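You operate a simulated robot arm through the tools that you are given. There is no shell and no other tool.

You are at the controls of a simulated robot arm. One attempt, no reset.

Task
Sieve the pot of dusty blue pellets till no dust shows.
Fine: lid on the bench top beside the mixer; push the drawer under the sieve in first; empty the pot into the pan, put it back, then work the sieve lever. The other pots stay. Set down upright: pot with a dark lid.

Only the result counts: the job must be done as asked and must still hold three seconds after the hand-in. Knocking over, shifting, dropping, spilling or breaking anything else fails it. A push-on lid holds only when it is set on centred and level and pressed home; a screw cap is set on level and turned clockwise until tight.

Robot
A 7-joint arm with a two-finger gripper, fixed in place. Base frame: the origin is on the floor under the middle of its stand, x ahead of it, y to its left, z up; the work surface is at about z = 80. Units: cm, rad, N and s.
With the tool pointing down near the work surface it reaches from about 10 to 48 cm from the base axis. Its first joint turns from -2.496 to 2.496 rad. Payload 1.47 kg.
Tool frame: the origin (TCP) lies between the finger pads and is the grasp point; the fingertips stand 1.6 cm ahead of it; z points along the fingers, y is the line along which they close. The gripper opens to 8.7 cm; its body begins 5.5 cm behind the TCP.
Orientation is that of the tool frame in the base frame, as a unit quaternion [x, y, z, w]. With the fingers straight down and closing along the base's y, the tool's x points along the base's -x, its y along +y and its z along -z.

Tools
- The arm moves only by the tool step_arm. Its argument "series" is a list of rows, each a list of 3 entries, a list of its own where there are three numbers: the closure in counts, from 0 (fully open) to 255 (shut), then the shift along the base's x, y, z in cm, then the turn, a rotation vector about the base's x, y, z in rad. In form: [[grip, [dx, dy, dz], [ax, ay, az]], ...]. A call has 1 to 20 rows; each row is the pose to reach, as a shift and turn from the pose commanded when the call began. Rows are played at 5 a second. More than 5 cm and 0.15 rad between two rows, or a gripper value outside its range, and nothing of the call is played. A pose out of reach is approached as far as the arm can. The call stops where the force on the tool passes 90 N (or 10 N more than at its start, if that is more) or the arm is blocked; 0.2 s more then pass. Each finger travels about 4.5 cm/s and halts on what it meets, pressing with about 28 N; the grip force reading is that of the motor and also rises with nothing between the fingers. The clock runs only during rows and for 0.2 s after the last one: add rows that repeat a pose to give the fingers time. The reply holds the time, the measured pose of the TCP, the force on the tool along the base axes, the opening and the grip force, in the units named above and with some noise, with the torque about the TCP (base axes, N m) and any sound that the robot's microphone picked up.
- Cameras (640 x 400 px; columns grow to the right, rows downward): "scene" is fixed at [4.99, -50.01, 137.67]; the picture's right is [0.89, -0.45, 0.00], its down [-0.24, -0.47, -0.85] and it looks along [0.38, 0.76, -0.53] (base axes); focal length 313 px, centre (320, 200). "wrist" rides on the gripper at [7.3, 1.2, -9] in the tool frame; the picture's right is [-0.16, 0.99, 0.00], its down [-0.72, -0.12, -0.68] and it looks along [-0.67, -0.11, 0.73] (tool axes); focal length 247 px, centre (320, 200). There is no depth. A picture from a camera that has moved, and an enlarged one, comes with that camera's place and axes in the base frame and with its lens.
- grab_frame(camera): a new picture of that camera. The clock stands still meanwhile.
- raise_lower(by): slides the trunk up (or, below 0, down) by that many cm; the arm rides with it, the base frame stays. It gives what a move gives, with no picture.
- enlarge(camera, box): a new picture of the part [left, top, right, bottom] of that camera's present view, enlarged. The clock stands still meanwhile.
- hand_in(): hands the job in; it is judged then, once.

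Places have to be worked out from the pictures, the camera data and where the tool is seen. Open the gripper and draw the arm clear of the work before you hand the job in, unless the task says otherwise.

The tools are called after ">>>" as a command line: name --argument value ..., lists and objects as JSON in quotes. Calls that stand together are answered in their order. step_arm: Moves the arm, as the interface text tells. Its arguments: {"type":"object","properties":{"series":{"type":"array","items":{"type":"array"}}},"required":["series"]} The other tools are called the same way: raise_lower (by) moves the trunk up or down; grab_frame (camera) takes a picture; enlarge (camera, box) takes an enlarged picture of a part of a camera's view; hand_in () hands the job in.

At the start:

```text
time_s: 0.0
eef_pos: [36.46, 23.2, 121.0]
orientation: [-0.001, 1.0, 0.0, 0.0]
ft_force: [1.1, -0.8, -0.5]
wrist_torque: [0.01, 0.01, -0.01]
grip_width: 8.7
grip_force: 0.0
trunk travel left (down, up): [-92.0, 32.0]
```

scene: 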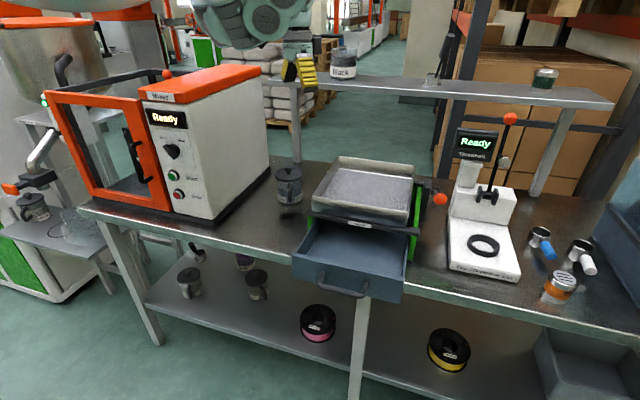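
wrist: 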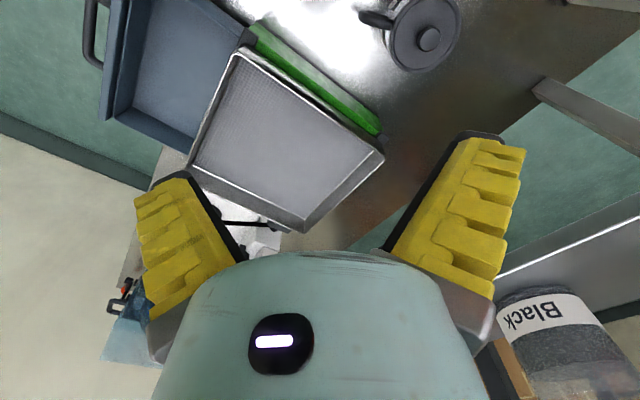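

I start by looking closer at the scene: the pots, the sieve with its open drawer, and the mixer. No motion yet.

>>> enlarge --camera "scene" --box '[240, 130, 460, 310]'

>>> enlarge --camera "scene" --box '[140, 220, 300, 320]'

>>> enlarge --camera "scene" --box '[0, 130, 120, 250]'

>>> enlarge --camera "scene" --box '[260, 30, 620, 220]'

```text
2.22 times, centred on (350, 220) of scene
camera zoom: at [4.99, -50.01, 137.67], right [0.89, -0.45, 0.0], down [-0.24, -0.47, -0.85], along [0.38, 0.76, -0.53], focal length 696 px, centre (253, 156)
```

zoom: 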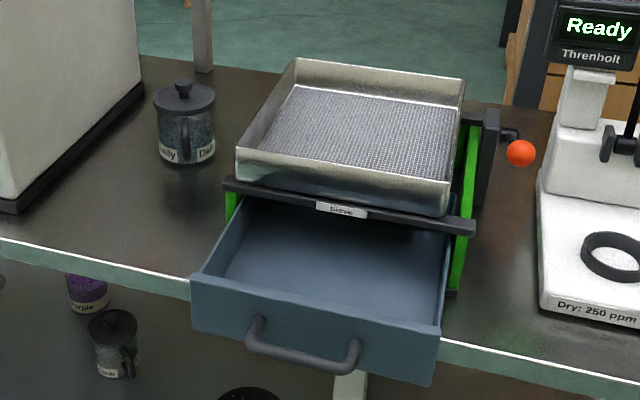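

```text
4.00 times, centred on (220, 270) of scene
camera zoom: at [4.99, -50.01, 137.67], right [0.89, -0.45, 0.0], down [-0.24, -0.47, -0.85], along [0.38, 0.76, -0.53], focal length 1253 px, centre (720, -80)
```

zoom: 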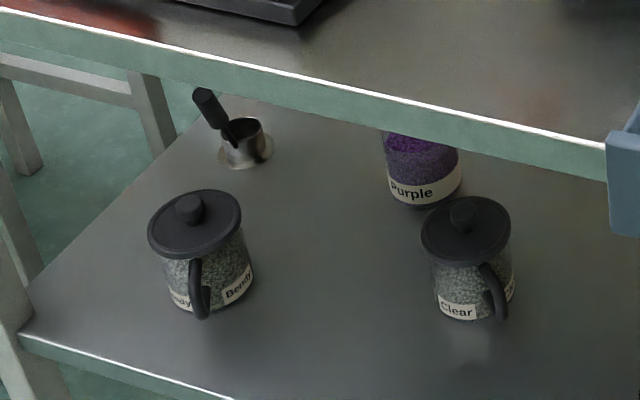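

```text
3.33 times, centred on (60, 190) of scene
camera zoom: at [4.99, -50.01, 137.67], right [0.89, -0.45, 0.0], down [-0.24, -0.47, -0.85], along [0.38, 0.76, -0.53], focal length 1044 px, centre (1187, 233)
```

zoom: 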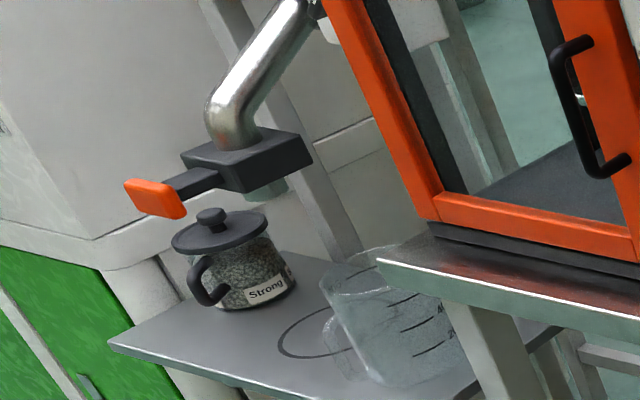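

```text
1.78 times, centred on (440, 125) of scene
camera zoom: at [4.99, -50.01, 137.67], right [0.89, -0.45, 0.0], down [-0.24, -0.47, -0.85], along [0.38, 0.76, -0.53], focal length 557 px, centre (107, 333)
```

zoom: 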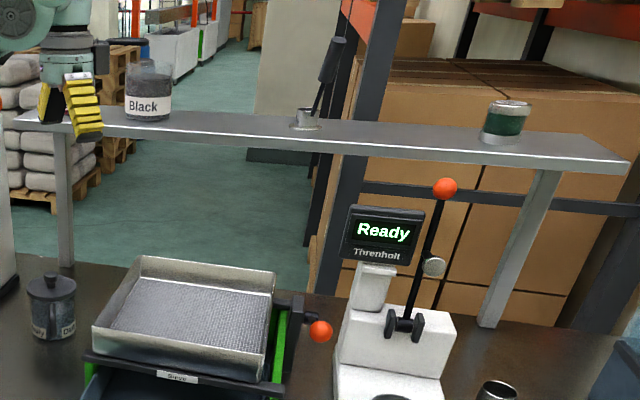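

I zoom in on the pot on the bench beside the mixer, the sieve lever and the drawer for detail.

>>> enlarge --camera "scene" --box '[260, 150, 320, 210]'

>>> enlarge --camera "scene" --box '[390, 160, 460, 230]'

>>> enlarge --camera "scene" --box '[280, 200, 430, 310]'

>>> enlarge --camera "wrist" --box '[340, 0, 480, 90]'

>>> enlarge --camera "wrist" --box '[80, 0, 400, 260]'

```text
6.67 times, centred on (290, 180) of scene
camera zoom: at [4.99, -50.01, 137.67], right [0.89, -0.45, 0.0], down [-0.24, -0.47, -0.85], along [0.38, 0.76, -0.53], focal length 2088 px, centre (520, 333)
```

zoom: 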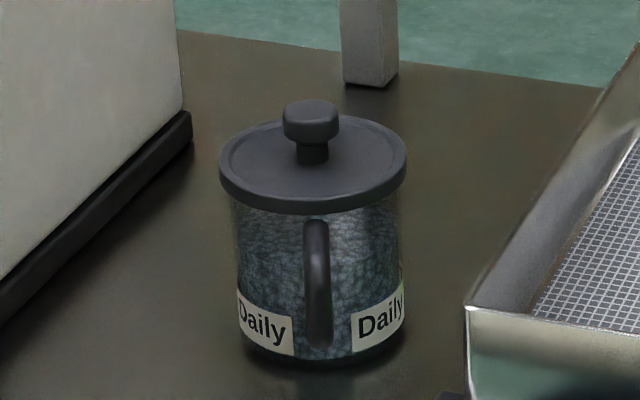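

```text
5.71 times, centred on (425, 195) of scene
camera zoom: at [4.99, -50.01, 137.67], right [0.89, -0.45, 0.0], down [-0.24, -0.47, -0.85], along [0.38, 0.76, -0.53], focal length 1790 px, centre (-280, 229)
```

zoom: 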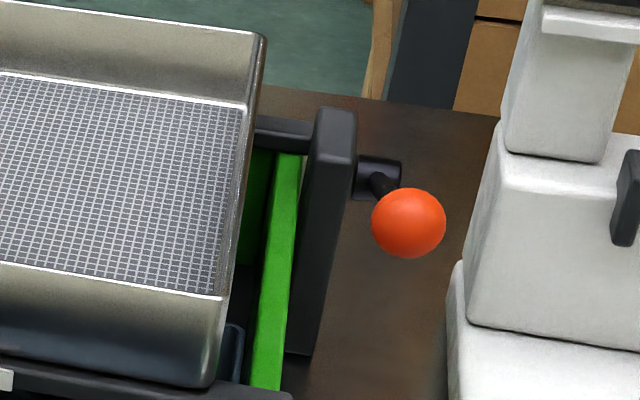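

```text
3.64 times, centred on (355, 255) of scene
camera zoom: at [4.99, -50.01, 137.67], right [0.89, -0.45, 0.0], down [-0.24, -0.47, -0.85], along [0.38, 0.76, -0.53], focal length 1139 px, centre (193, 0)
```

zoom: 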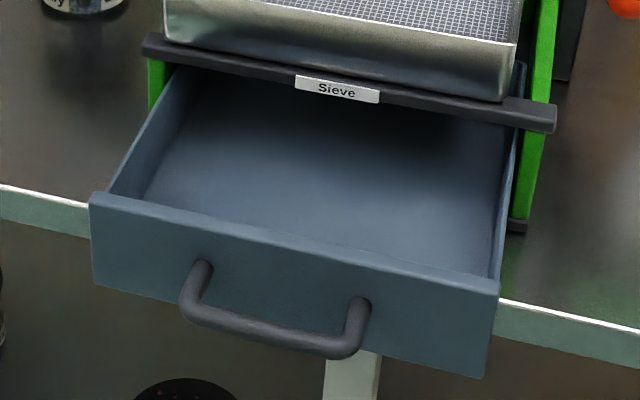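

```text
4.44 times, centred on (410, 45) of wrist
camera zoom: at [29.08, 24.57, 129.97], right [0.16, 0.99, 0.0], down [0.72, -0.12, 0.68], along [0.67, -0.11, -0.73], focal length 1098 px, centre (-80, 889)
```

zoom: 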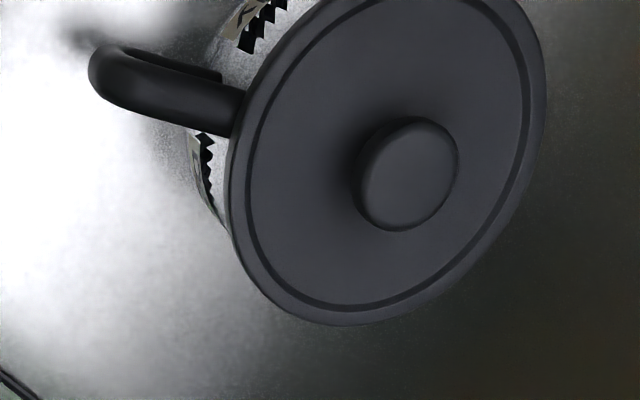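

```text
1.54 times, centred on (240, 130) of wrist
camera zoom: at [29.08, 24.57, 129.97], right [0.16, 0.99, 0.0], down [0.72, -0.12, 0.68], along [0.67, -0.11, -0.73], focal length 380 px, centre (443, 308)
```

zoom: 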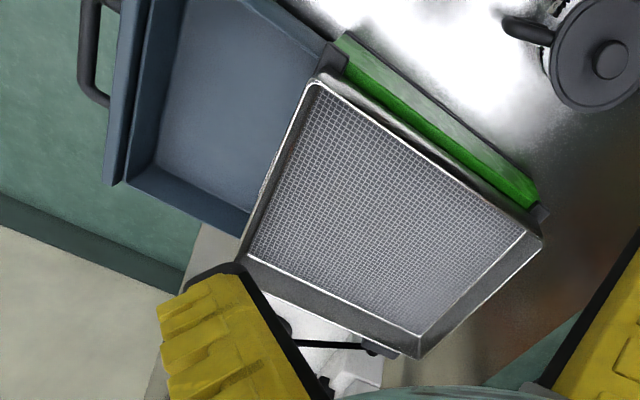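

The Daily pot (bluish, dusty) stands near (38, 38), straight out from the robot along the bench normal (0.707, 0.707). The sieve pan rim is at z≈95, running about 33–61 cm outward and 15–39 cm to the right. The open drawer's front is about 18 cm out, so I'll shut the gripper and fly high to a spot in front of the drawer, turned 45° to face the bench.

>>> step_arm --series '[[60, [-1, -3.5, 0], [0, 0, 0.08]], [120, [-2, -7, 0], [0, 0, 0.16]], [180, [-3, -10.5, 0], [0, 0, 0.24]], [255, [-4, -14, 0], [0, 0, 0.32]], [255, [-5, -18, 0], [0, 0, 0.4]], [255, [-6, -22, 0], [0, 0, 0.48]], [255, [-7, -26, 0], [0, 0, 0.56]], [255, [-8, -30, 0], [0, 0, 0.64]], [255, [-8.2, -33, 0], [0, 0, 0.72]], [255, [-8.2, -34.5, 0], [0, 0, 0.785]], [255, [-8.2, -34.5, 0], [0, 0, 0.785]]]'

```text
time_s: 2.4
eef_pos: [34.66, -21.23, 117.24]
orientation: [-0.384, 0.923, 0.001, 0.0]
ft_force: [0.2, 0.1, -0.3]
wrist_torque: [-0.02, 0.02, 0.0]
grip_width: 0.01
grip_force: 27.6
out of reach, approached as far as the arm can: row 1, 2, 3, 4, 5, 6, 7, 8, 9, 10, 11
trunk travel left (down, up): [-92.0, 32.0]
```

The arm ended at (34.7, -21.2, 117): too close-in a pose at that height was out of reach. I look at both cameras before going lower.

>>> grab_frame --camera "wrist"

>>> grab_frame --camera "scene"

```text
taken
camera wrist: at [28.63, -25.61, 126.15], right [-0.59, 0.81, 0.0], down [0.59, 0.43, 0.68], along [0.55, 0.4, -0.73], focal length 247 px, centre (320, 200)
```

wrist: 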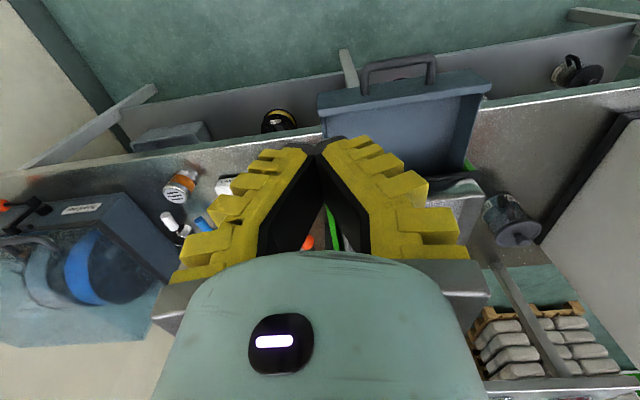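

```text
taken
```

scene: 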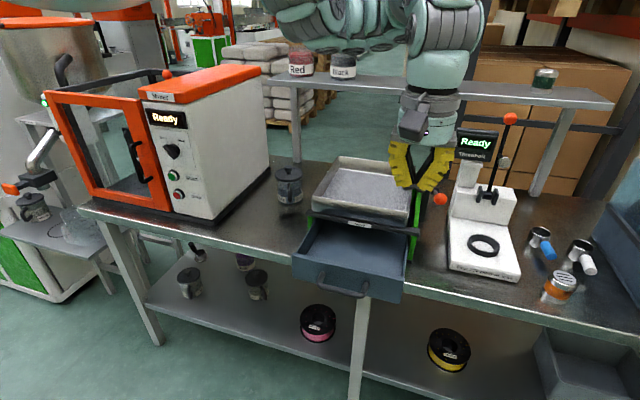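

I lower at the commanded spot in 4 cm steps, staying above the drawer height (~89), to find where the arm can reach.

>>> step_arm --series '[[255, [0, 0, -4], [0, 0, 0]], [255, [0, 0, -8], [0, 0, 0]], [255, [0, 0, -12], [0, 0, 0]], [255, [0, 0, -16], [0, 0, 0]], [255, [0, 0, -20], [0, 0, 0]], [255, [0, 0, -20], [0, 0, 0]]]'

```text
time_s: 3.8
eef_pos: [34.34, -21.0, 97.27]
orientation: [-0.382, 0.924, 0.001, 0.0]
ft_force: [-0.1, -0.2, 0.1]
wrist_torque: [0.02, 0.01, -0.01]
grip_width: 0.0
grip_force: 28.0
trunk travel left (down, up): [-92.0, 32.0]
```

The arm now follows; TCP is (34.3, -21.0, 97.3). The drawer's front plate looks to be about 19 cm out with its top at z≈88.3, and the handle bar about 14.3 cm out at z≈84.5. I move in front of the handle centre with a slight outward tilt, then lower.

>>> step_arm --series '[[255, [-2.4, 2.9, 0], [0.071, -0.071, 0]], [255, [-4.8, 5.8, 0], [0.141, -0.141, 0]], [255, [-7.1, 8.6, 0], [0.212, -0.212, 0]], [255, [-7.1, 8.6, -4], [0.212, -0.212, 0]], [255, [-7.1, 8.6, -8], [0.212, -0.212, 0]], [255, [-7.1, 8.6, -12.2], [0.212, -0.212, 0]], [255, [-7.1, 8.6, -12.2], [0.212, -0.212, 0]]]'

>>> grab_frame --camera "scene"

>>> grab_frame --camera "wrist"

```text
time_s: 5.4
eef_pos: [27.29, -12.33, 85.18]
orientation: [-0.378, 0.913, 0.056, 0.139]
ft_force: [0.6, -0.3, 0.2]
wrist_torque: [-0.04, -0.01, 0.04]
grip_width: 0.0
grip_force: 28.4
trunk travel left (down, up): [-92.0, 32.0]
```

```text
taken
```

scene: 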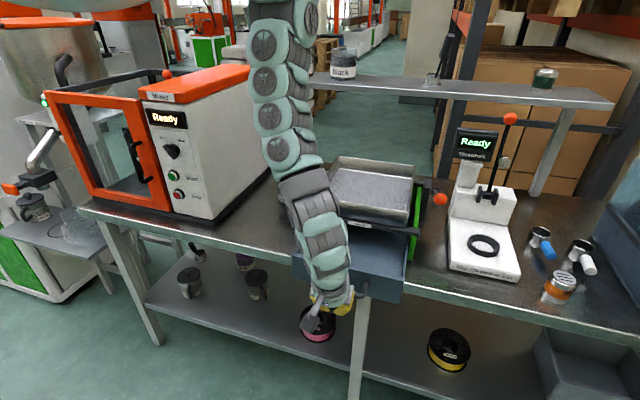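

```text
taken
camera wrist: at [19.61, -18.28, 91.53], right [-0.59, 0.8, 0.05], down [0.43, 0.27, 0.86], along [0.68, 0.53, -0.5], focal length 247 px, centre (320, 200)
```

wrist: 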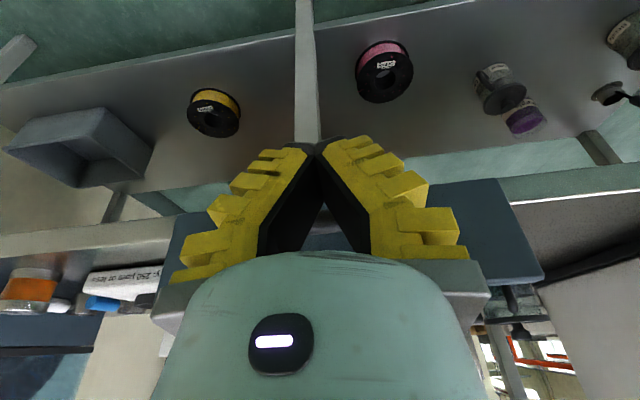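

The fingers are in front of the handle, centred on the drawer plate. I push outward along (0.707, 0.707) in 1 cm steps.

>>> step_arm --series '[[255, [0.71, 0.71, 0], [0, 0, 0]], [255, [1.41, 1.41, 0], [0, 0, 0]], [255, [2.12, 2.12, 0], [0, 0, 0]], [255, [2.83, 2.83, 0], [0, 0, 0]], [255, [3.54, 3.54, 0], [0, 0, 0]], [255, [4.24, 4.24, 0], [0, 0, 0]], [255, [4.95, 4.95, 0], [0, 0, 0]], [255, [5.66, 5.66, 0], [0, 0, 0]]]'

>>> grab_frame --camera "scene"

```text
time_s: 7.2
eef_pos: [32.85, -6.57, 85.34]
orientation: [-0.378, 0.914, 0.057, 0.138]
ft_force: [0.8, 0.3, 0.0]
wrist_torque: [-0.03, -0.05, 0.03]
grip_width: 0.0
grip_force: 28.3
trunk travel left (down, up): [-92.0, 32.0]
```

```text
taken
```

scene: 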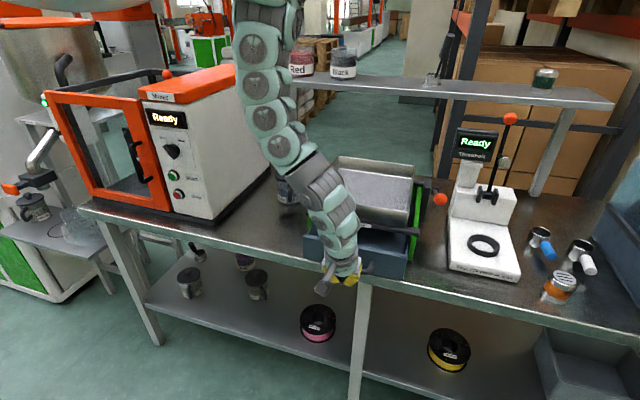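

The drawer is moving in freely with almost no force. I carry on, a little slower toward the end, to find its stop.

>>> step_arm --series '[[255, [0.71, 0.71, 0], [0, 0, 0]], [255, [1.41, 1.41, 0], [0, 0, 0]], [255, [2.12, 2.12, 0], [0, 0, 0]], [255, [2.83, 2.83, 0], [0, 0, 0]], [255, [3.54, 3.54, 0], [0, 0, 0]], [255, [3.89, 3.89, 0], [0, 0, 0]], [255, [4.24, 4.24, 0], [0, 0, 0]]]'

>>> grab_frame --camera "scene"

```text
time_s: 8.8
eef_pos: [37.18, -2.33, 85.1]
orientation: [-0.379, 0.913, 0.057, 0.139]
ft_force: [-0.1, 0.2, 0.0]
wrist_torque: [-0.02, -0.03, 0.0]
grip_width: 0.01
grip_force: 27.7
trunk travel left (down, up): [-92.0, 32.0]
```

```text
taken
```

scene: 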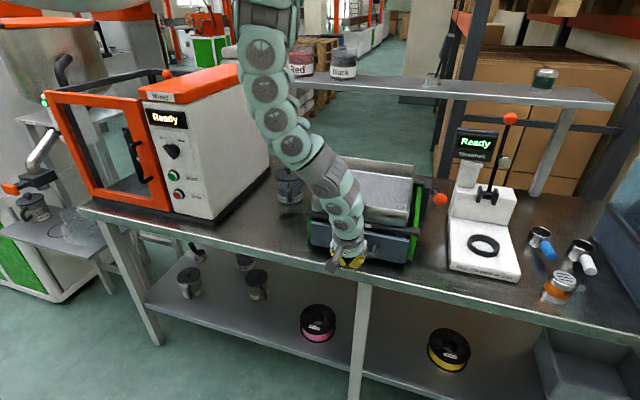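

The drawer is nearly home. I zoom on the sieve front to judge the remaining gap.

>>> enlarge --camera "scene" --box '[290, 190, 440, 290]'

```text
4.00 times, centred on (365, 240) of scene
camera zoom: at [4.99, -50.01, 137.67], right [0.89, -0.45, 0.0], down [-0.24, -0.47, -0.85], along [0.38, 0.76, -0.53], focal length 1253 px, centre (140, 40)
```

zoom: 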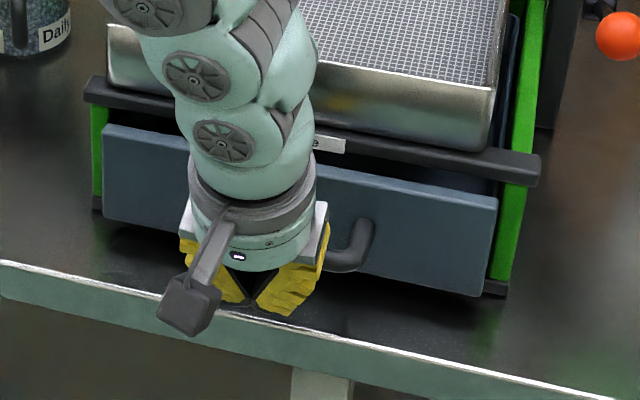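

There is still a small gap behind the plate. I push on in 0.4 cm steps.

>>> step_arm --series '[[255, [0.28, 0.28, 0], [0, 0, 0]], [255, [0.57, 0.57, 0], [0, 0, 0]], [255, [0.85, 0.85, 0], [0, 0, 0]], [255, [1.13, 1.13, 0], [0, 0, 0]], [255, [1.41, 1.41, 0], [0, 0, 0]], [255, [1.41, 1.41, 0], [0, 0, 0]]]'

>>> enlarge --camera "scene" --box '[290, 190, 440, 290]'

```text
time_s: 10.2
eef_pos: [38.53, -0.9, 85.16]
orientation: [-0.379, 0.913, 0.058, 0.138]
ft_force: [-2.8, -2.1, 0.1]
wrist_torque: [-0.01, 0.0, 0.01]
grip_width: 0.0
grip_force: 28.3
trunk travel left (down, up): [-92.0, 32.0]
```

```text
4.00 times, centred on (365, 240) of scene
camera zoom: at [4.99, -50.01, 137.67], right [0.89, -0.45, 0.0], down [-0.24, -0.47, -0.85], along [0.38, 0.76, -0.53], focal length 1253 px, centre (140, 40)
```

zoom: 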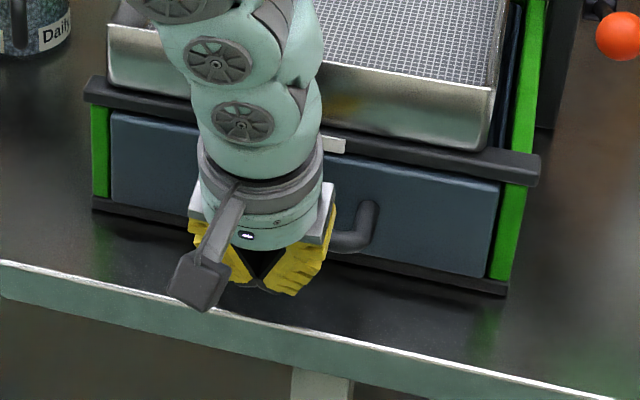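

Now the plate sits under the front bar and a light force appears (~3.5 N). I press a bit more to confirm it is against the stop.

>>> step_arm --series '[[255, [0.2, 0.2, 0], [0, 0, 0]], [255, [0.4, 0.4, 0], [0, 0, 0]], [255, [0.57, 0.57, 0], [0, 0, 0]], [255, [0.57, 0.57, 0], [0, 0, 0]]]'

>>> enlarge --camera "scene" --box '[290, 190, 440, 290]'

```text
time_s: 11.2
eef_pos: [38.56, -0.95, 85.03]
orientation: [-0.381, 0.913, 0.056, 0.132]
ft_force: [-19.8, -20.6, 0.2]
wrist_torque: [0.11, -0.06, 0.06]
grip_width: 0.6
grip_force: 28.5
trunk travel left (down, up): [-92.0, 32.0]
```

```text
4.00 times, centred on (365, 240) of scene
camera zoom: at [4.99, -50.01, 137.67], right [0.89, -0.45, 0.0], down [-0.24, -0.47, -0.85], along [0.38, 0.76, -0.53], focal length 1253 px, centre (140, 40)
```

zoom: 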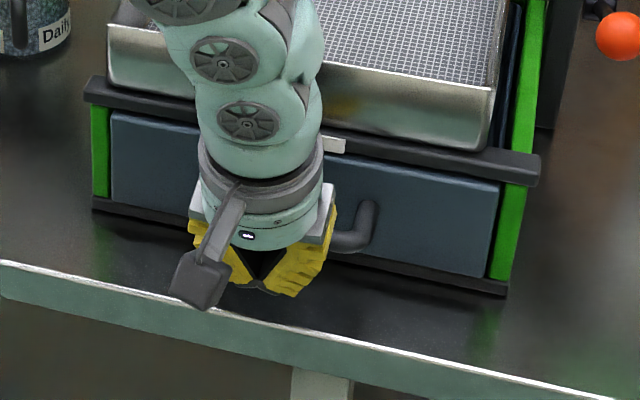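

The drawer is hard against its stop (28 N, no more motion). I back off along the push line, then rise.

>>> step_arm --series '[[255, [-0.7, -0.7, 0], [0, 0, 0]], [255, [-2.1, -2.1, 0], [0, 0, 0]], [255, [-4.2, -4.2, 0], [0, 0, 0]], [255, [-5, -5, 3], [0, 0, 0]], [255, [-5, -5, 7], [0, 0, 0]], [255, [-5, -5, 11], [0, 0, 0]], [255, [-5, -5, 15], [0, 0, 0]], [255, [-5, -5, 20], [0, 0, 0]], [255, [-5, -5, 20], [0, 0, 0]]]'

>>> grab_frame --camera "wrist"

>>> enlarge --camera "scene" --box '[290, 150, 460, 290]'

```text
time_s: 13.2
eef_pos: [33.99, -4.98, 105.28]
orientation: [-0.379, 0.913, 0.06, 0.138]
ft_force: [0.1, 0.2, -0.3]
wrist_torque: [0.03, 0.01, -0.02]
grip_width: 0.01
grip_force: 27.7
trunk travel left (down, up): [-92.0, 32.0]
```

```text
taken
camera wrist: at [26.25, -10.95, 111.59], right [-0.59, 0.8, 0.05], down [0.43, 0.26, 0.86], along [0.68, 0.54, -0.5], focal length 247 px, centre (320, 200)
```

wrist: 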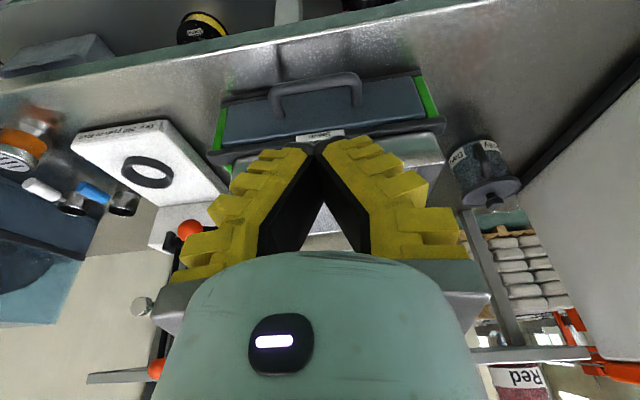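

```text
2.86 times, centred on (375, 220) of scene
camera zoom: at [4.99, -50.01, 137.67], right [0.89, -0.45, 0.0], down [-0.24, -0.47, -0.85], along [0.38, 0.76, -0.53], focal length 895 px, centre (163, 143)
```

zoom: 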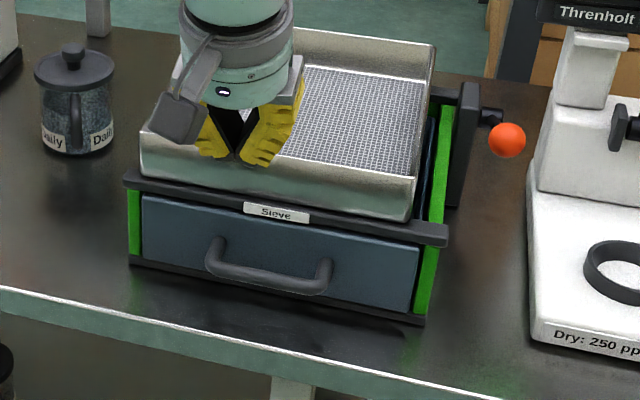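

The drawer is shut flush. The sieve lever's ball triangulates to about (59, -6.2, 98.3), far out, so I will need to learn the arm's reach. Next I swing over toward the pot at a safe height, opening the gripper partly.

>>> step_arm --series '[[200, [-1, 4, 1], [0, 0, 0]], [150, [-2, 8, 2], [0, 0, 0]], [100, [-3, 12, 2], [0, 0, 0]], [100, [-3.5, 16, 2], [0, 0, 0]], [100, [-4, 20, 2], [0, 0, 0]], [100, [-4.5, 24, 2], [0, 0, 0]], [100, [-5, 28, 2], [0, 0, 0]], [100, [-5.5, 32, 2], [0, 0, 0]], [100, [-5.7, 33.3, 2], [0, 0, 0]], [100, [-5.7, 33.3, 2], [0, 0, 0]]]'

>>> grab_frame --camera "wrist"

>>> grab_frame --camera "scene"

```text
time_s: 13.9
eef_pos: [36.34, -9.19, 105.75]
orientation: [-0.198, 0.964, -0.068, 0.163]
ft_force: [-0.7, -0.1, 0.4]
wrist_torque: [-0.01, -0.01, 0.0]
grip_width: 5.79
grip_force: 3.5
out of reach, approached as far as the arm can: row 1, 2, 3
trunk travel left (down, up): [-92.0, 32.0]
stopped in row 3: the arm was blocked; the commanded pose is now the measured one
```

```text
taken
camera wrist: at [26.57, -10.5, 111.75], right [-0.22, 0.96, -0.15], down [0.44, 0.23, 0.87], along [0.87, 0.13, -0.47], focal length 247 px, centre (320, 200)
```

wrist: 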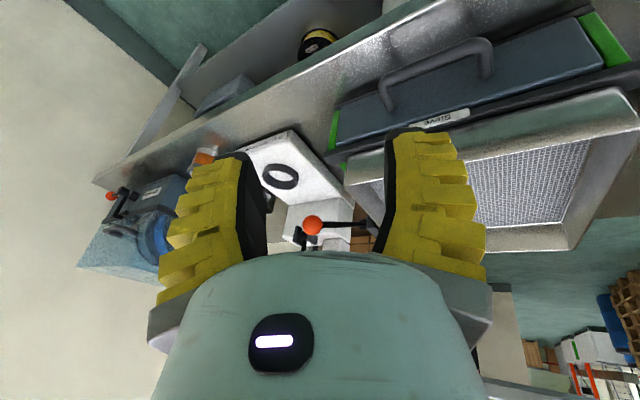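

```text
taken
```

scene: 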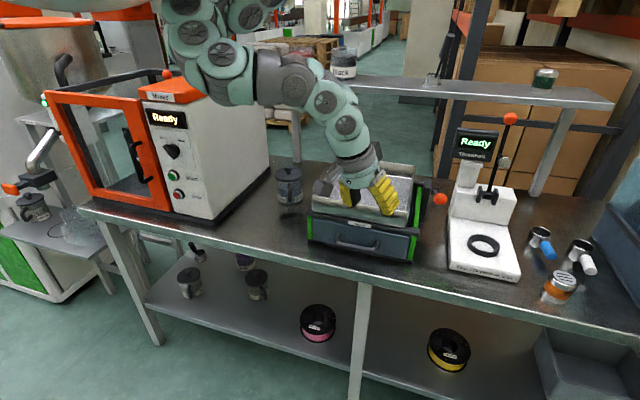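

The arm re-folded its elbow and was blocked. I look closely to see whether any link touches the mixer or anything else before moving.

>>> enlarge --camera "scene" --box '[40, 0, 420, 230]'

```text
1.68 times, centred on (230, 115) of scene
camera zoom: at [4.99, -50.01, 137.67], right [0.89, -0.45, 0.0], down [-0.24, -0.47, -0.85], along [0.38, 0.76, -0.53], focal length 528 px, centre (472, 343)
```

zoom: 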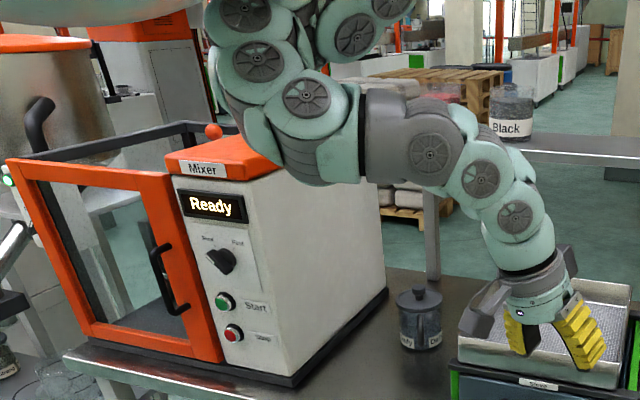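

The elbow sits around (16, 15, 125), well clear of the mixer, so the block looks like an internal fold limit: the shoulder is high and the arm can't come close-in when high. I restore the tool orientation while moving lower, in front of the sieve.

>>> step_arm --series '[[100, [-0.5, 0.7, -2], [0.043, 0.027, 0.103]], [100, [-1.2, 2, -4], [0.086, 0.054, 0.206]], [100, [-2, 3.5, -6], [0.129, 0.081, 0.308]], [100, [-2.7, 5, -7], [0.172, 0.108, 0.411]], [100, [-2.7, 5, -7], [0.172, 0.108, 0.411]]]'

>>> grab_frame --camera "scene"

```text
time_s: 14.4
eef_pos: [33.69, -10.23, 103.09]
orientation: [-0.143, 0.977, -0.04, 0.153]
ft_force: [0.2, -0.3, -0.3]
wrist_torque: [-0.01, 0.0, 0.02]
grip_width: 5.79
grip_force: 3.4
trunk travel left (down, up): [-92.0, 32.0]
stopped in row 2: the arm was blocked; the commanded pose is now the measured one
```

```text
taken
```

scene: 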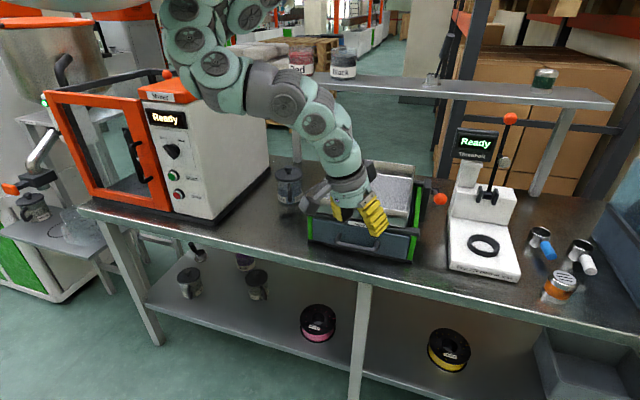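

Blocked again with negligible tool force, probably joints lagging during a re-fold. I try a gentle straight move downward/outward without turning.

>>> step_arm --series '[[100, [0, 0, -1], [0, 0, 0]], [100, [0, 0, -2], [0, 0, 0]], [100, [0, 0, -3], [0, 0, 0]], [100, [0, 0, -4], [0, 0, 0]], [100, [0, 0, -4], [0, 0, 0]], [100, [0, 0, -4], [0, 0, 0]]]'

>>> grab_frame --camera "scene"

```text
time_s: 15.8
eef_pos: [32.92, -10.8, 99.0]
orientation: [-0.095, 0.982, -0.045, 0.156]
ft_force: [0.1, -0.2, 0.3]
wrist_torque: [0.02, 0.02, -0.02]
grip_width: 5.8
grip_force: 3.8
trunk travel left (down, up): [-92.0, 32.0]
```

```text
taken
```

scene: 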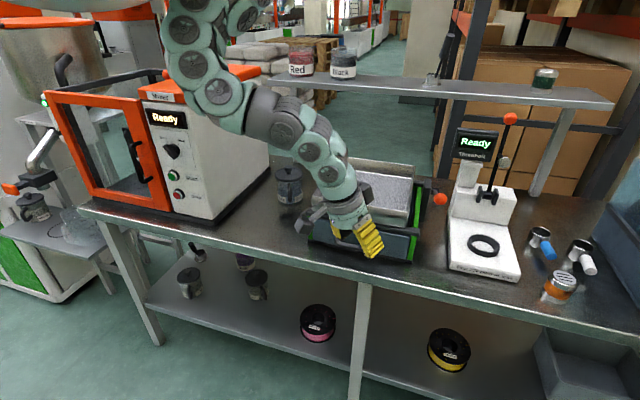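

It moves again; the arm is at (32.9, -10.8, 99). I swing slowly toward the pot's front, letting the yaw turn with the arm's azimuth and keeping in front of the sieve.

>>> step_arm --series '[[100, [-0.49, 1.93, -1], [0.006, 0.003, 0.034]], [100, [-0.99, 3.87, -2], [0.012, 0.007, 0.068]], [100, [-1.48, 5.8, -3], [0.018, 0.01, 0.102]], [100, [-1.98, 7.73, -4], [0.024, 0.013, 0.136]], [100, [-2.47, 9.67, -4], [0.031, 0.017, 0.17]], [100, [-2.96, 11.6, -4], [0.037, 0.02, 0.204]], [100, [-3.46, 13.53, -4], [0.043, 0.023, 0.238]], [100, [-3.95, 15.46, -4], [0.049, 0.027, 0.272]], [100, [-4.45, 17.4, -4], [0.055, 0.03, 0.306]], [100, [-4.94, 19.33, -4], [0.061, 0.033, 0.34]], [100, [-5.43, 21.26, -4], [0.067, 0.037, 0.374]], [100, [-5.93, 23.2, -4], [0.073, 0.04, 0.408]], [100, [-6.42, 25.13, -4], [0.079, 0.043, 0.442]], [100, [-6.92, 27.06, -4], [0.086, 0.047, 0.476]], [100, [-7.41, 29, -4], [0.092, 0.05, 0.51]], [100, [-7.9, 30.93, -4], [0.098, 0.053, 0.544]], [100, [-8.4, 32.86, -4], [0.104, 0.057, 0.578]], [100, [-8.9, 34.8, -4], [0.11, 0.06, 0.612]]]'

>>> grab_frame --camera "scene"

>>> grab_frame --camera "wrist"

```text
time_s: 16.3
eef_pos: [33.37, -10.64, 98.23]
orientation: [-0.075, 0.982, -0.06, 0.164]
ft_force: [-0.4, -0.3, 0.0]
wrist_torque: [-0.01, -0.02, 0.02]
grip_width: 5.82
grip_force: 3.8
trunk travel left (down, up): [-92.0, 32.0]
stopped in row 2: the arm was blocked; the commanded pose is now the measured one
```

```text
taken
```

scene: 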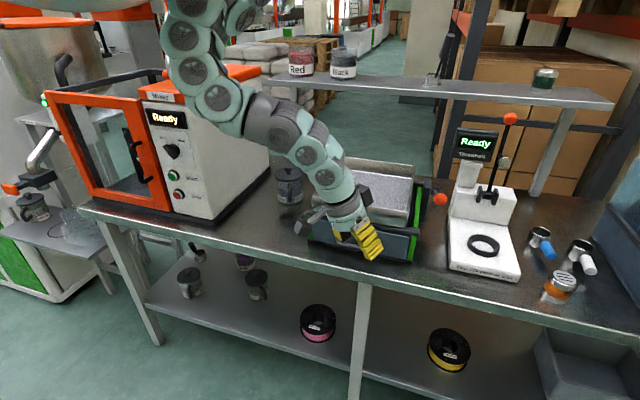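

```text
taken
camera wrist: at [23.26, -9.83, 104.18], right [0.02, 1.0, -0.09], down [0.46, 0.07, 0.88], along [0.89, -0.06, -0.46], focal length 247 px, centre (320, 200)
```

wrist: 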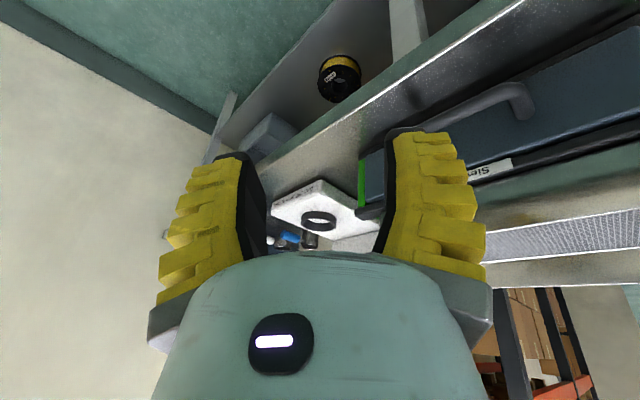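

The arm is still folded tight and not tracking its orientation. I extend it: outward and downward in the open area in front of the bench, to free the elbow.

>>> step_arm --series '[[100, [0.5, -0.2, -1], [0, 0, 0]], [100, [1, -0.4, -2], [0, 0, 0]], [100, [1.5, -0.6, -3], [0, 0, 0]], [100, [2, -0.8, -4], [0, 0, 0]], [100, [2.5, -1, -5], [0, 0, 0]], [100, [3, -1.2, -6], [0, 0, 0]], [100, [3.5, -1.4, -7], [0, 0, 0]], [100, [4, -1.6, -8], [0, 0, 0]], [100, [4, -1.6, -8], [0, 0, 0]], [100, [4, -1.6, -8], [0, 0, 0]]]'

>>> grab_frame --camera "scene"

```text
time_s: 18.5
eef_pos: [36.97, -11.99, 90.11]
orientation: [-0.079, 0.982, -0.058, 0.162]
ft_force: [-1.1, 0.8, 0.6]
wrist_torque: [-0.01, 0.0, 0.03]
grip_width: 5.81
grip_force: 3.5
trunk travel left (down, up): [-92.0, 32.0]
```

```text
taken
```

scene: 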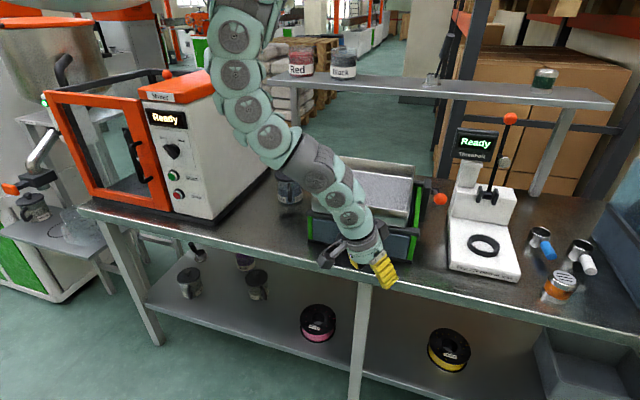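

Tracking is good again at (37.0, -12.0, 90.1). I turn the tool back to face the bench normal, in place and slowly.

>>> step_arm --series '[[100, [0, 0, 0], [0.014, 0.009, 0.072]], [100, [0, 0, 0], [0.028, 0.018, 0.144]], [100, [0, 0, 0], [0.042, 0.027, 0.216]], [100, [0, 0, 0], [0.056, 0.036, 0.288]], [100, [0, 0, 0], [0.07, 0.044, 0.36]], [100, [0, 0, 0], [0.083, 0.053, 0.432]], [100, [0, 0, 0], [0.097, 0.062, 0.503]], [100, [0, 0, 0], [0.111, 0.071, 0.575]], [100, [0, 0, 0], [0.125, 0.08, 0.647]], [100, [0, 0, 0], [0.125, 0.08, 0.647]]]'

>>> grab_frame --camera "scene"

```text
time_s: 20.7
eef_pos: [36.81, -12.06, 90.07]
orientation: [-0.379, 0.913, 0.06, 0.138]
ft_force: [0.5, -0.5, -0.2]
wrist_torque: [-0.02, 0.01, 0.04]
grip_width: 5.81
grip_force: 3.9
trunk travel left (down, up): [-92.0, 32.0]
```

```text
taken
```

scene: 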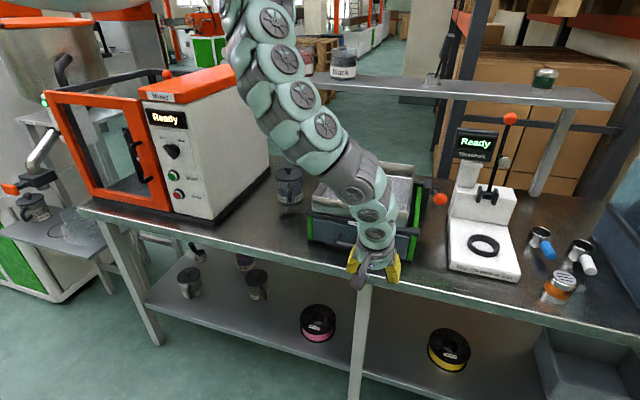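

Orientation is restored. At z≈90 I circle in front of the sieve to the spot in front of the pot, staying low where the arm folds comfortably.

>>> step_arm --series '[[100, [-1.2, 1.9, 0], [0, 0, 0]], [100, [-2.4, 3.8, 0], [0, 0, 0]], [100, [-3.5, 5.7, 0], [0, 0, 0]], [100, [-4.7, 7.6, 0], [0, 0, 0]], [100, [-5.9, 9.4, 0], [0, 0, 0]], [100, [-7.1, 11.3, 0], [0, 0, 0]], [100, [-8.2, 13.2, 0], [0, 0, 0]], [100, [-9.4, 15.1, 0], [0, 0, 0]], [100, [-10.6, 17, 0], [0, 0, 0]], [100, [-11, 19, 0], [0, 0, 0]], [100, [-11.4, 20.9, 0], [0, 0, 0]], [100, [-11.8, 22.9, 0], [0, 0, 0]], [100, [-12.2, 24.9, 0], [0, 0, 0]], [100, [-12.6, 26.8, 0], [0, 0, 0]], [100, [-13, 28.8, 0], [0, 0, 0]], [100, [-13.4, 30.8, 0], [0, 0, 0]], [100, [-13.8, 32.7, 0], [0, 0, 0]], [100, [-14.2, 34.7, 0], [0, 0, 0]], [100, [-14.2, 34.7, 0], [0, 0, 0]]]'

>>> grab_frame --camera "scene"

>>> grab_frame --camera "wrist"

```text
time_s: 23.7
eef_pos: [31.59, 13.6, 90.47]
orientation: [-0.399, 0.896, 0.036, 0.189]
ft_force: [-50.1, -66.9, 9.3]
wrist_torque: [0.79, -0.99, -5.26]
grip_width: 9.02
grip_force: 26.5
trunk travel left (down, up): [-92.0, 32.0]
stopped in row 14: the force on the tool passed its limit at 100 N (the readings are from after the stop); the commanded pose is now the measured one
```

```text
taken
```

scene: 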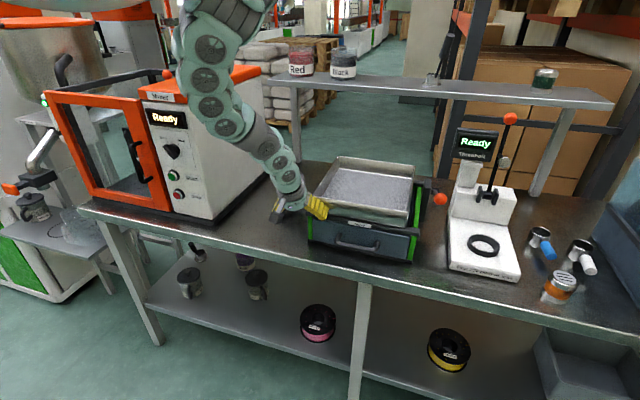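

```text
taken
camera wrist: at [23.41, 7.4, 95.9], right [-0.62, 0.78, -0.03], down [0.32, 0.28, 0.91], along [0.72, 0.56, -0.42], focal length 247 px, centre (320, 200)
```

wrist: 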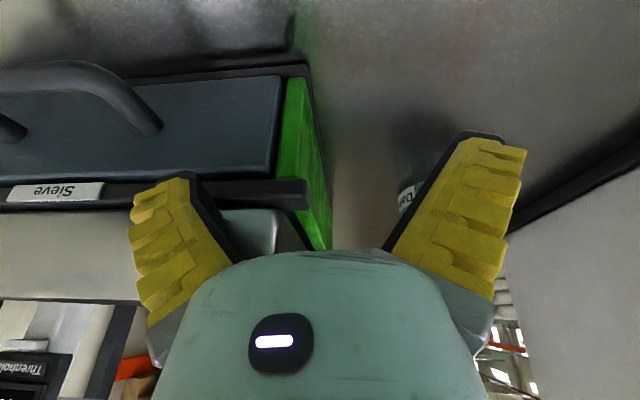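

The arm did not track inward and a finger pressed against the sieve's front-left corner, which I must relieve. I back straight off along -(0.707, 0.707) in small steps.

>>> step_arm --series '[[100, [-0.5, -0.5, 0], [0, 0, 0]], [100, [-1, -1, 0], [0, 0, 0]], [100, [-1.5, -1.5, 0], [0, 0, 0]], [100, [-2, -2, 0], [0, 0, 0]], [100, [-2, -2, 0], [0, 0, 0]]]'

>>> enlarge --camera "scene" --box '[240, 130, 460, 310]'

```text
time_s: 24.9
eef_pos: [33.15, 12.06, 91.14]
orientation: [-0.364, 0.906, 0.028, 0.216]
ft_force: [-65.2, -52.6, 3.7]
wrist_torque: [0.16, -0.55, -3.85]
grip_width: 6.56
grip_force: 10.3
trunk travel left (down, up): [-92.0, 32.0]
```

```text
2.22 times, centred on (350, 220) of scene
camera zoom: at [4.99, -50.01, 137.67], right [0.89, -0.45, 0.0], down [-0.24, -0.47, -0.85], along [0.38, 0.76, -0.53], focal length 696 px, centre (253, 156)
```

zoom: 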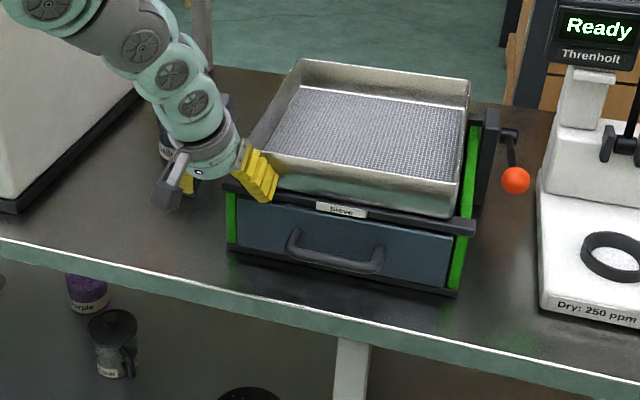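

The arm again failed to move inward (x grew instead), and it pushes on the pan; the pan and its lever seem to have shifted slightly (they are coupled). I look at the whole arm posture before choosing a release direction.

>>> grab_frame --camera "scene"

>>> grab_frame --camera "wrist"

>>> enlarge --camera "scene" --box '[130, 0, 350, 230]'

```text
taken
```

scene: 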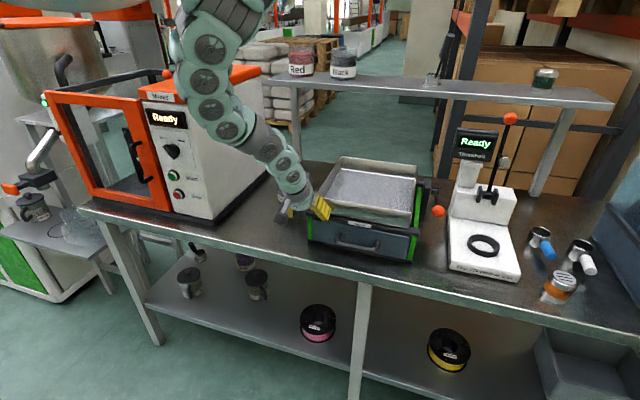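

```text
taken
camera wrist: at [24.3, 6.48, 96.07], right [-0.56, 0.83, -0.04], down [0.29, 0.24, 0.93], along [0.77, 0.51, -0.38], focal length 247 px, centre (320, 200)
```

wrist: 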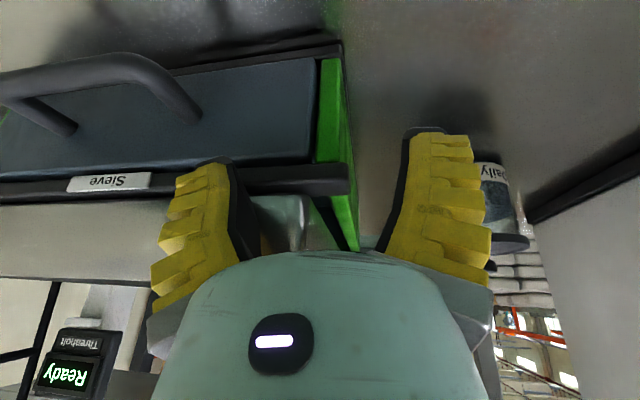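

```text
1.74 times, centred on (240, 115) of scene
camera zoom: at [4.99, -50.01, 137.67], right [0.89, -0.45, 0.0], down [-0.24, -0.47, -0.85], along [0.38, 0.76, -0.53], focal length 545 px, centre (459, 348)
```

zoom: 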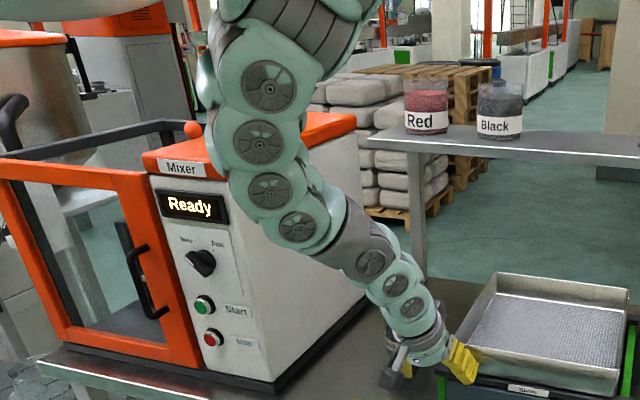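

The commanded pose is already inward, yet the arm presses outward, so its fold is limited. Going lower unfolds it, so I lower the command a few cm (the bench in front is clear) to release the contact.

>>> step_arm --series '[[100, [0, 0, -1], [0, 0, 0]], [100, [0, 0, -2], [0, 0, 0]], [100, [0, 0, -2], [0, 0, 0]]]'

>>> grab_frame --camera "wrist"

```text
time_s: 25.7
eef_pos: [30.16, 12.98, 88.96]
orientation: [-0.397, 0.895, 0.041, 0.198]
ft_force: [-0.6, 0.3, 1.1]
wrist_torque: [-0.03, 0.01, -0.02]
grip_width: 5.79
grip_force: 3.2
trunk travel left (down, up): [-92.0, 32.0]
```

```text
taken
camera wrist: at [21.88, 6.81, 94.35], right [-0.62, 0.78, -0.02], down [0.3, 0.27, 0.91], along [0.72, 0.56, -0.4], focal length 247 px, centre (320, 200)
```

wrist: 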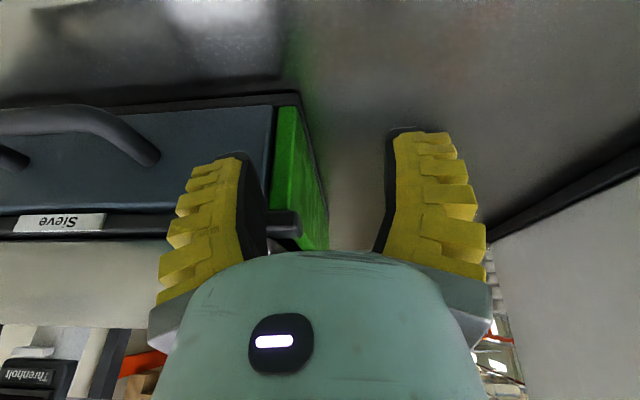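

Contact is released (force ≈0). I check the sieve, pan and lever for displacement.

>>> enlarge --camera "scene" --box '[240, 130, 460, 310]'

>>> grab_frame --camera "scene"

```text
2.22 times, centred on (350, 220) of scene
camera zoom: at [4.99, -50.01, 137.67], right [0.89, -0.45, 0.0], down [-0.24, -0.47, -0.85], along [0.38, 0.76, -0.53], focal length 696 px, centre (253, 156)
```

zoom: 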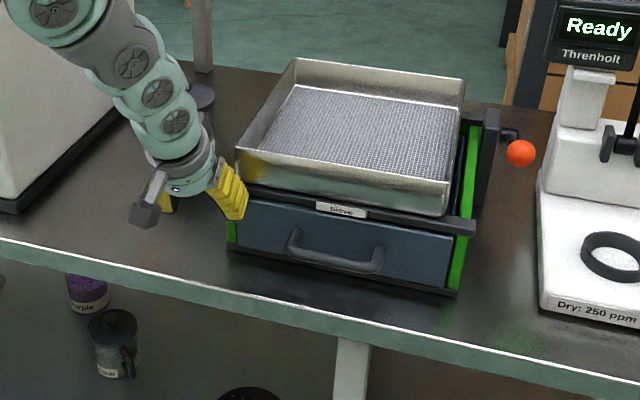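

```text
taken
```

scene: 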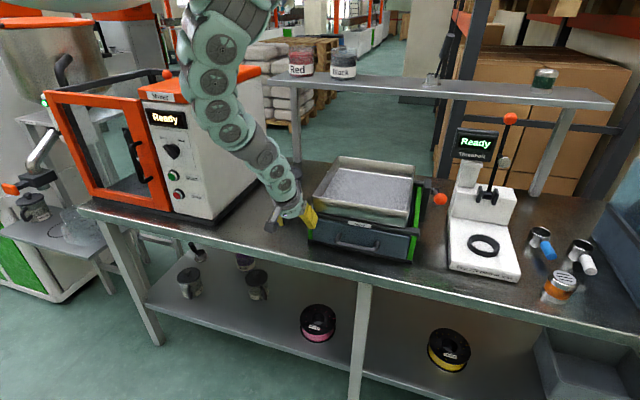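

The spring returned the pan and lever to their rest positions and the frame did not move. Now I slide left (away from the sieve) at a slightly lower height in small steps, checking tracking.

>>> step_arm --series '[[100, [-0.9, 0.5, -0.5], [0, 0, 0]], [100, [-1.9, 1.3, -1], [0, 0, 0]], [100, [-2.9, 2.3, -1.5], [0, 0, 0]], [100, [-3.9, 3.3, -2], [0, 0, 0]], [100, [-4.9, 4.3, -2.5], [0, 0, 0]], [100, [-5.9, 5.3, -2.5], [0, 0, 0]], [100, [-5.9, 5.3, -2.5], [0, 0, 0]]]'

```text
time_s: 27.3
eef_pos: [24.51, 18.48, 86.57]
orientation: [-0.397, 0.895, 0.041, 0.2]
ft_force: [0.0, 0.3, 0.6]
wrist_torque: [-0.03, -0.01, -0.01]
grip_width: 5.82
grip_force: 3.2
trunk travel left (down, up): [-92.0, 32.0]
```

Tracking is good at (24.5, 18.5, 86.6). I go on toward a viewing point in front of the pot.

>>> step_arm --series '[[100, [0.4, 1.4, 0.9], [0, 0, 0]], [100, [0.8, 2.8, 1.8], [0, 0, 0]], [100, [1.2, 4.2, 2.7], [0, 0, 0]], [100, [1.6, 5.6, 3.6], [0, 0, 0]], [100, [2, 7, 4.5], [0, 0, 0]], [100, [2.4, 8.4, 5.5], [0, 0, 0]], [100, [2.4, 8.4, 5.5], [0, 0, 0]]]'

>>> grab_frame --camera "wrist"

>>> grab_frame --camera "scene"

```text
time_s: 28.5
eef_pos: [33.66, 21.85, 90.37]
orientation: [-0.479, 0.837, -0.01, 0.265]
ft_force: [-0.4, 0.4, -0.2]
wrist_torque: [-0.01, -0.01, -0.06]
grip_width: 5.81
grip_force: 3.6
trunk travel left (down, up): [-92.0, 32.0]
stopped in row 5: the arm was blocked; the commanded pose is now the measured one
```

```text
taken
camera wrist: at [25.73, 14.53, 94.63], right [-0.72, 0.66, -0.2], down [0.07, 0.36, 0.93], along [0.69, 0.66, -0.31], focal length 247 px, centre (320, 200)
```

wrist: 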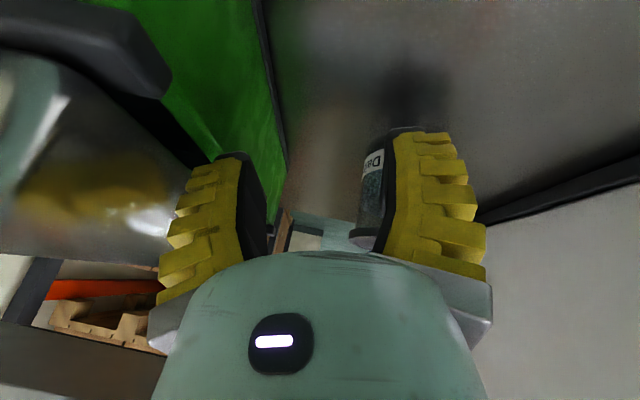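

```text
taken
```

scene: 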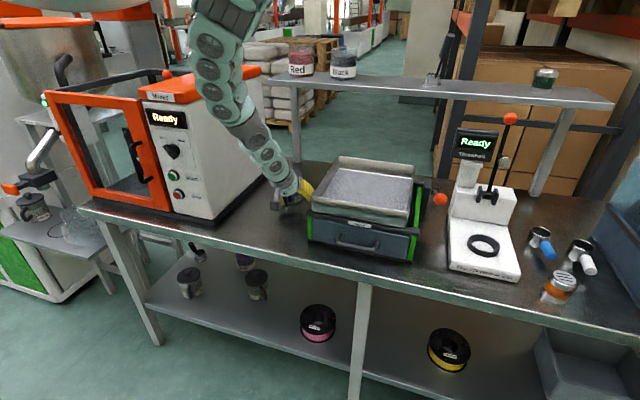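

The arm wandered again when asked to rise with an outward tilt, so I'll return to the well-behaved starting posture, which is right above here. I shift slightly left away from the sieve, rise, and turn back to tool-down.

>>> step_arm --series '[[100, [-0.5, 0.5, 0.5], [0, 0, 0]], [100, [-1, 1, 1.5], [0, 0, 0]], [100, [-1.2, 1.2, 3], [0, 0, 0]], [100, [-1.2, 1.2, 5], [0, 0.02, -0.03]], [100, [-1.2, 1.2, 7], [0.001, 0.05, -0.09]], [100, [-1, 1.2, 9], [0.003, 0.1, -0.18]], [100, [-0.5, 1.2, 11], [0.005, 0.15, -0.27]], [100, [0, 1.2, 13], [0.007, 0.2, -0.36]], [100, [0.5, 1.2, 15], [0.009, 0.25, -0.45]], [100, [1, 1.2, 17], [0.011, 0.3, -0.54]], [100, [1.5, 1.2, 19], [0.013, 0.35, -0.63]], [100, [2, 1.2, 21], [0.015, 0.4, -0.72]], [100, [2.4, 1.2, 23], [0.017, 0.45, -0.81]], [100, [2.6, 1.2, 25], [0.019, 0.5, -0.9]], [100, [2.8, 1.2, 27], [0.02, 0.54, -0.97]], [100, [2.8, 1.2, 29], [0.021, 0.56, -1.013]], [100, [2.8, 1.2, 30.5], [0.021, 0.56, -1.013]], [100, [2.8, 1.2, 30.5], [0.021, 0.56, -1.013]]]'

>>> grab_frame --camera "scene"

```text
time_s: 30.1
eef_pos: [53.56, 18.18, 105.42]
orientation: [-0.386, 0.83, -0.118, 0.385]
ft_force: [-0.5, -1.0, -0.2]
wrist_torque: [-0.02, 0.0, 0.02]
grip_width: 5.82
grip_force: 3.5
out of reach, approached as far as the arm can: row 6, 7
trunk travel left (down, up): [-92.0, 32.0]
stopped in row 7: the arm was blocked; the commanded pose is now the measured one
```

```text
taken
```

scene: 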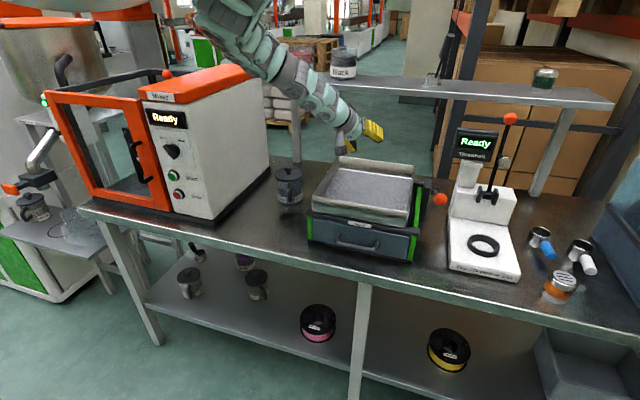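

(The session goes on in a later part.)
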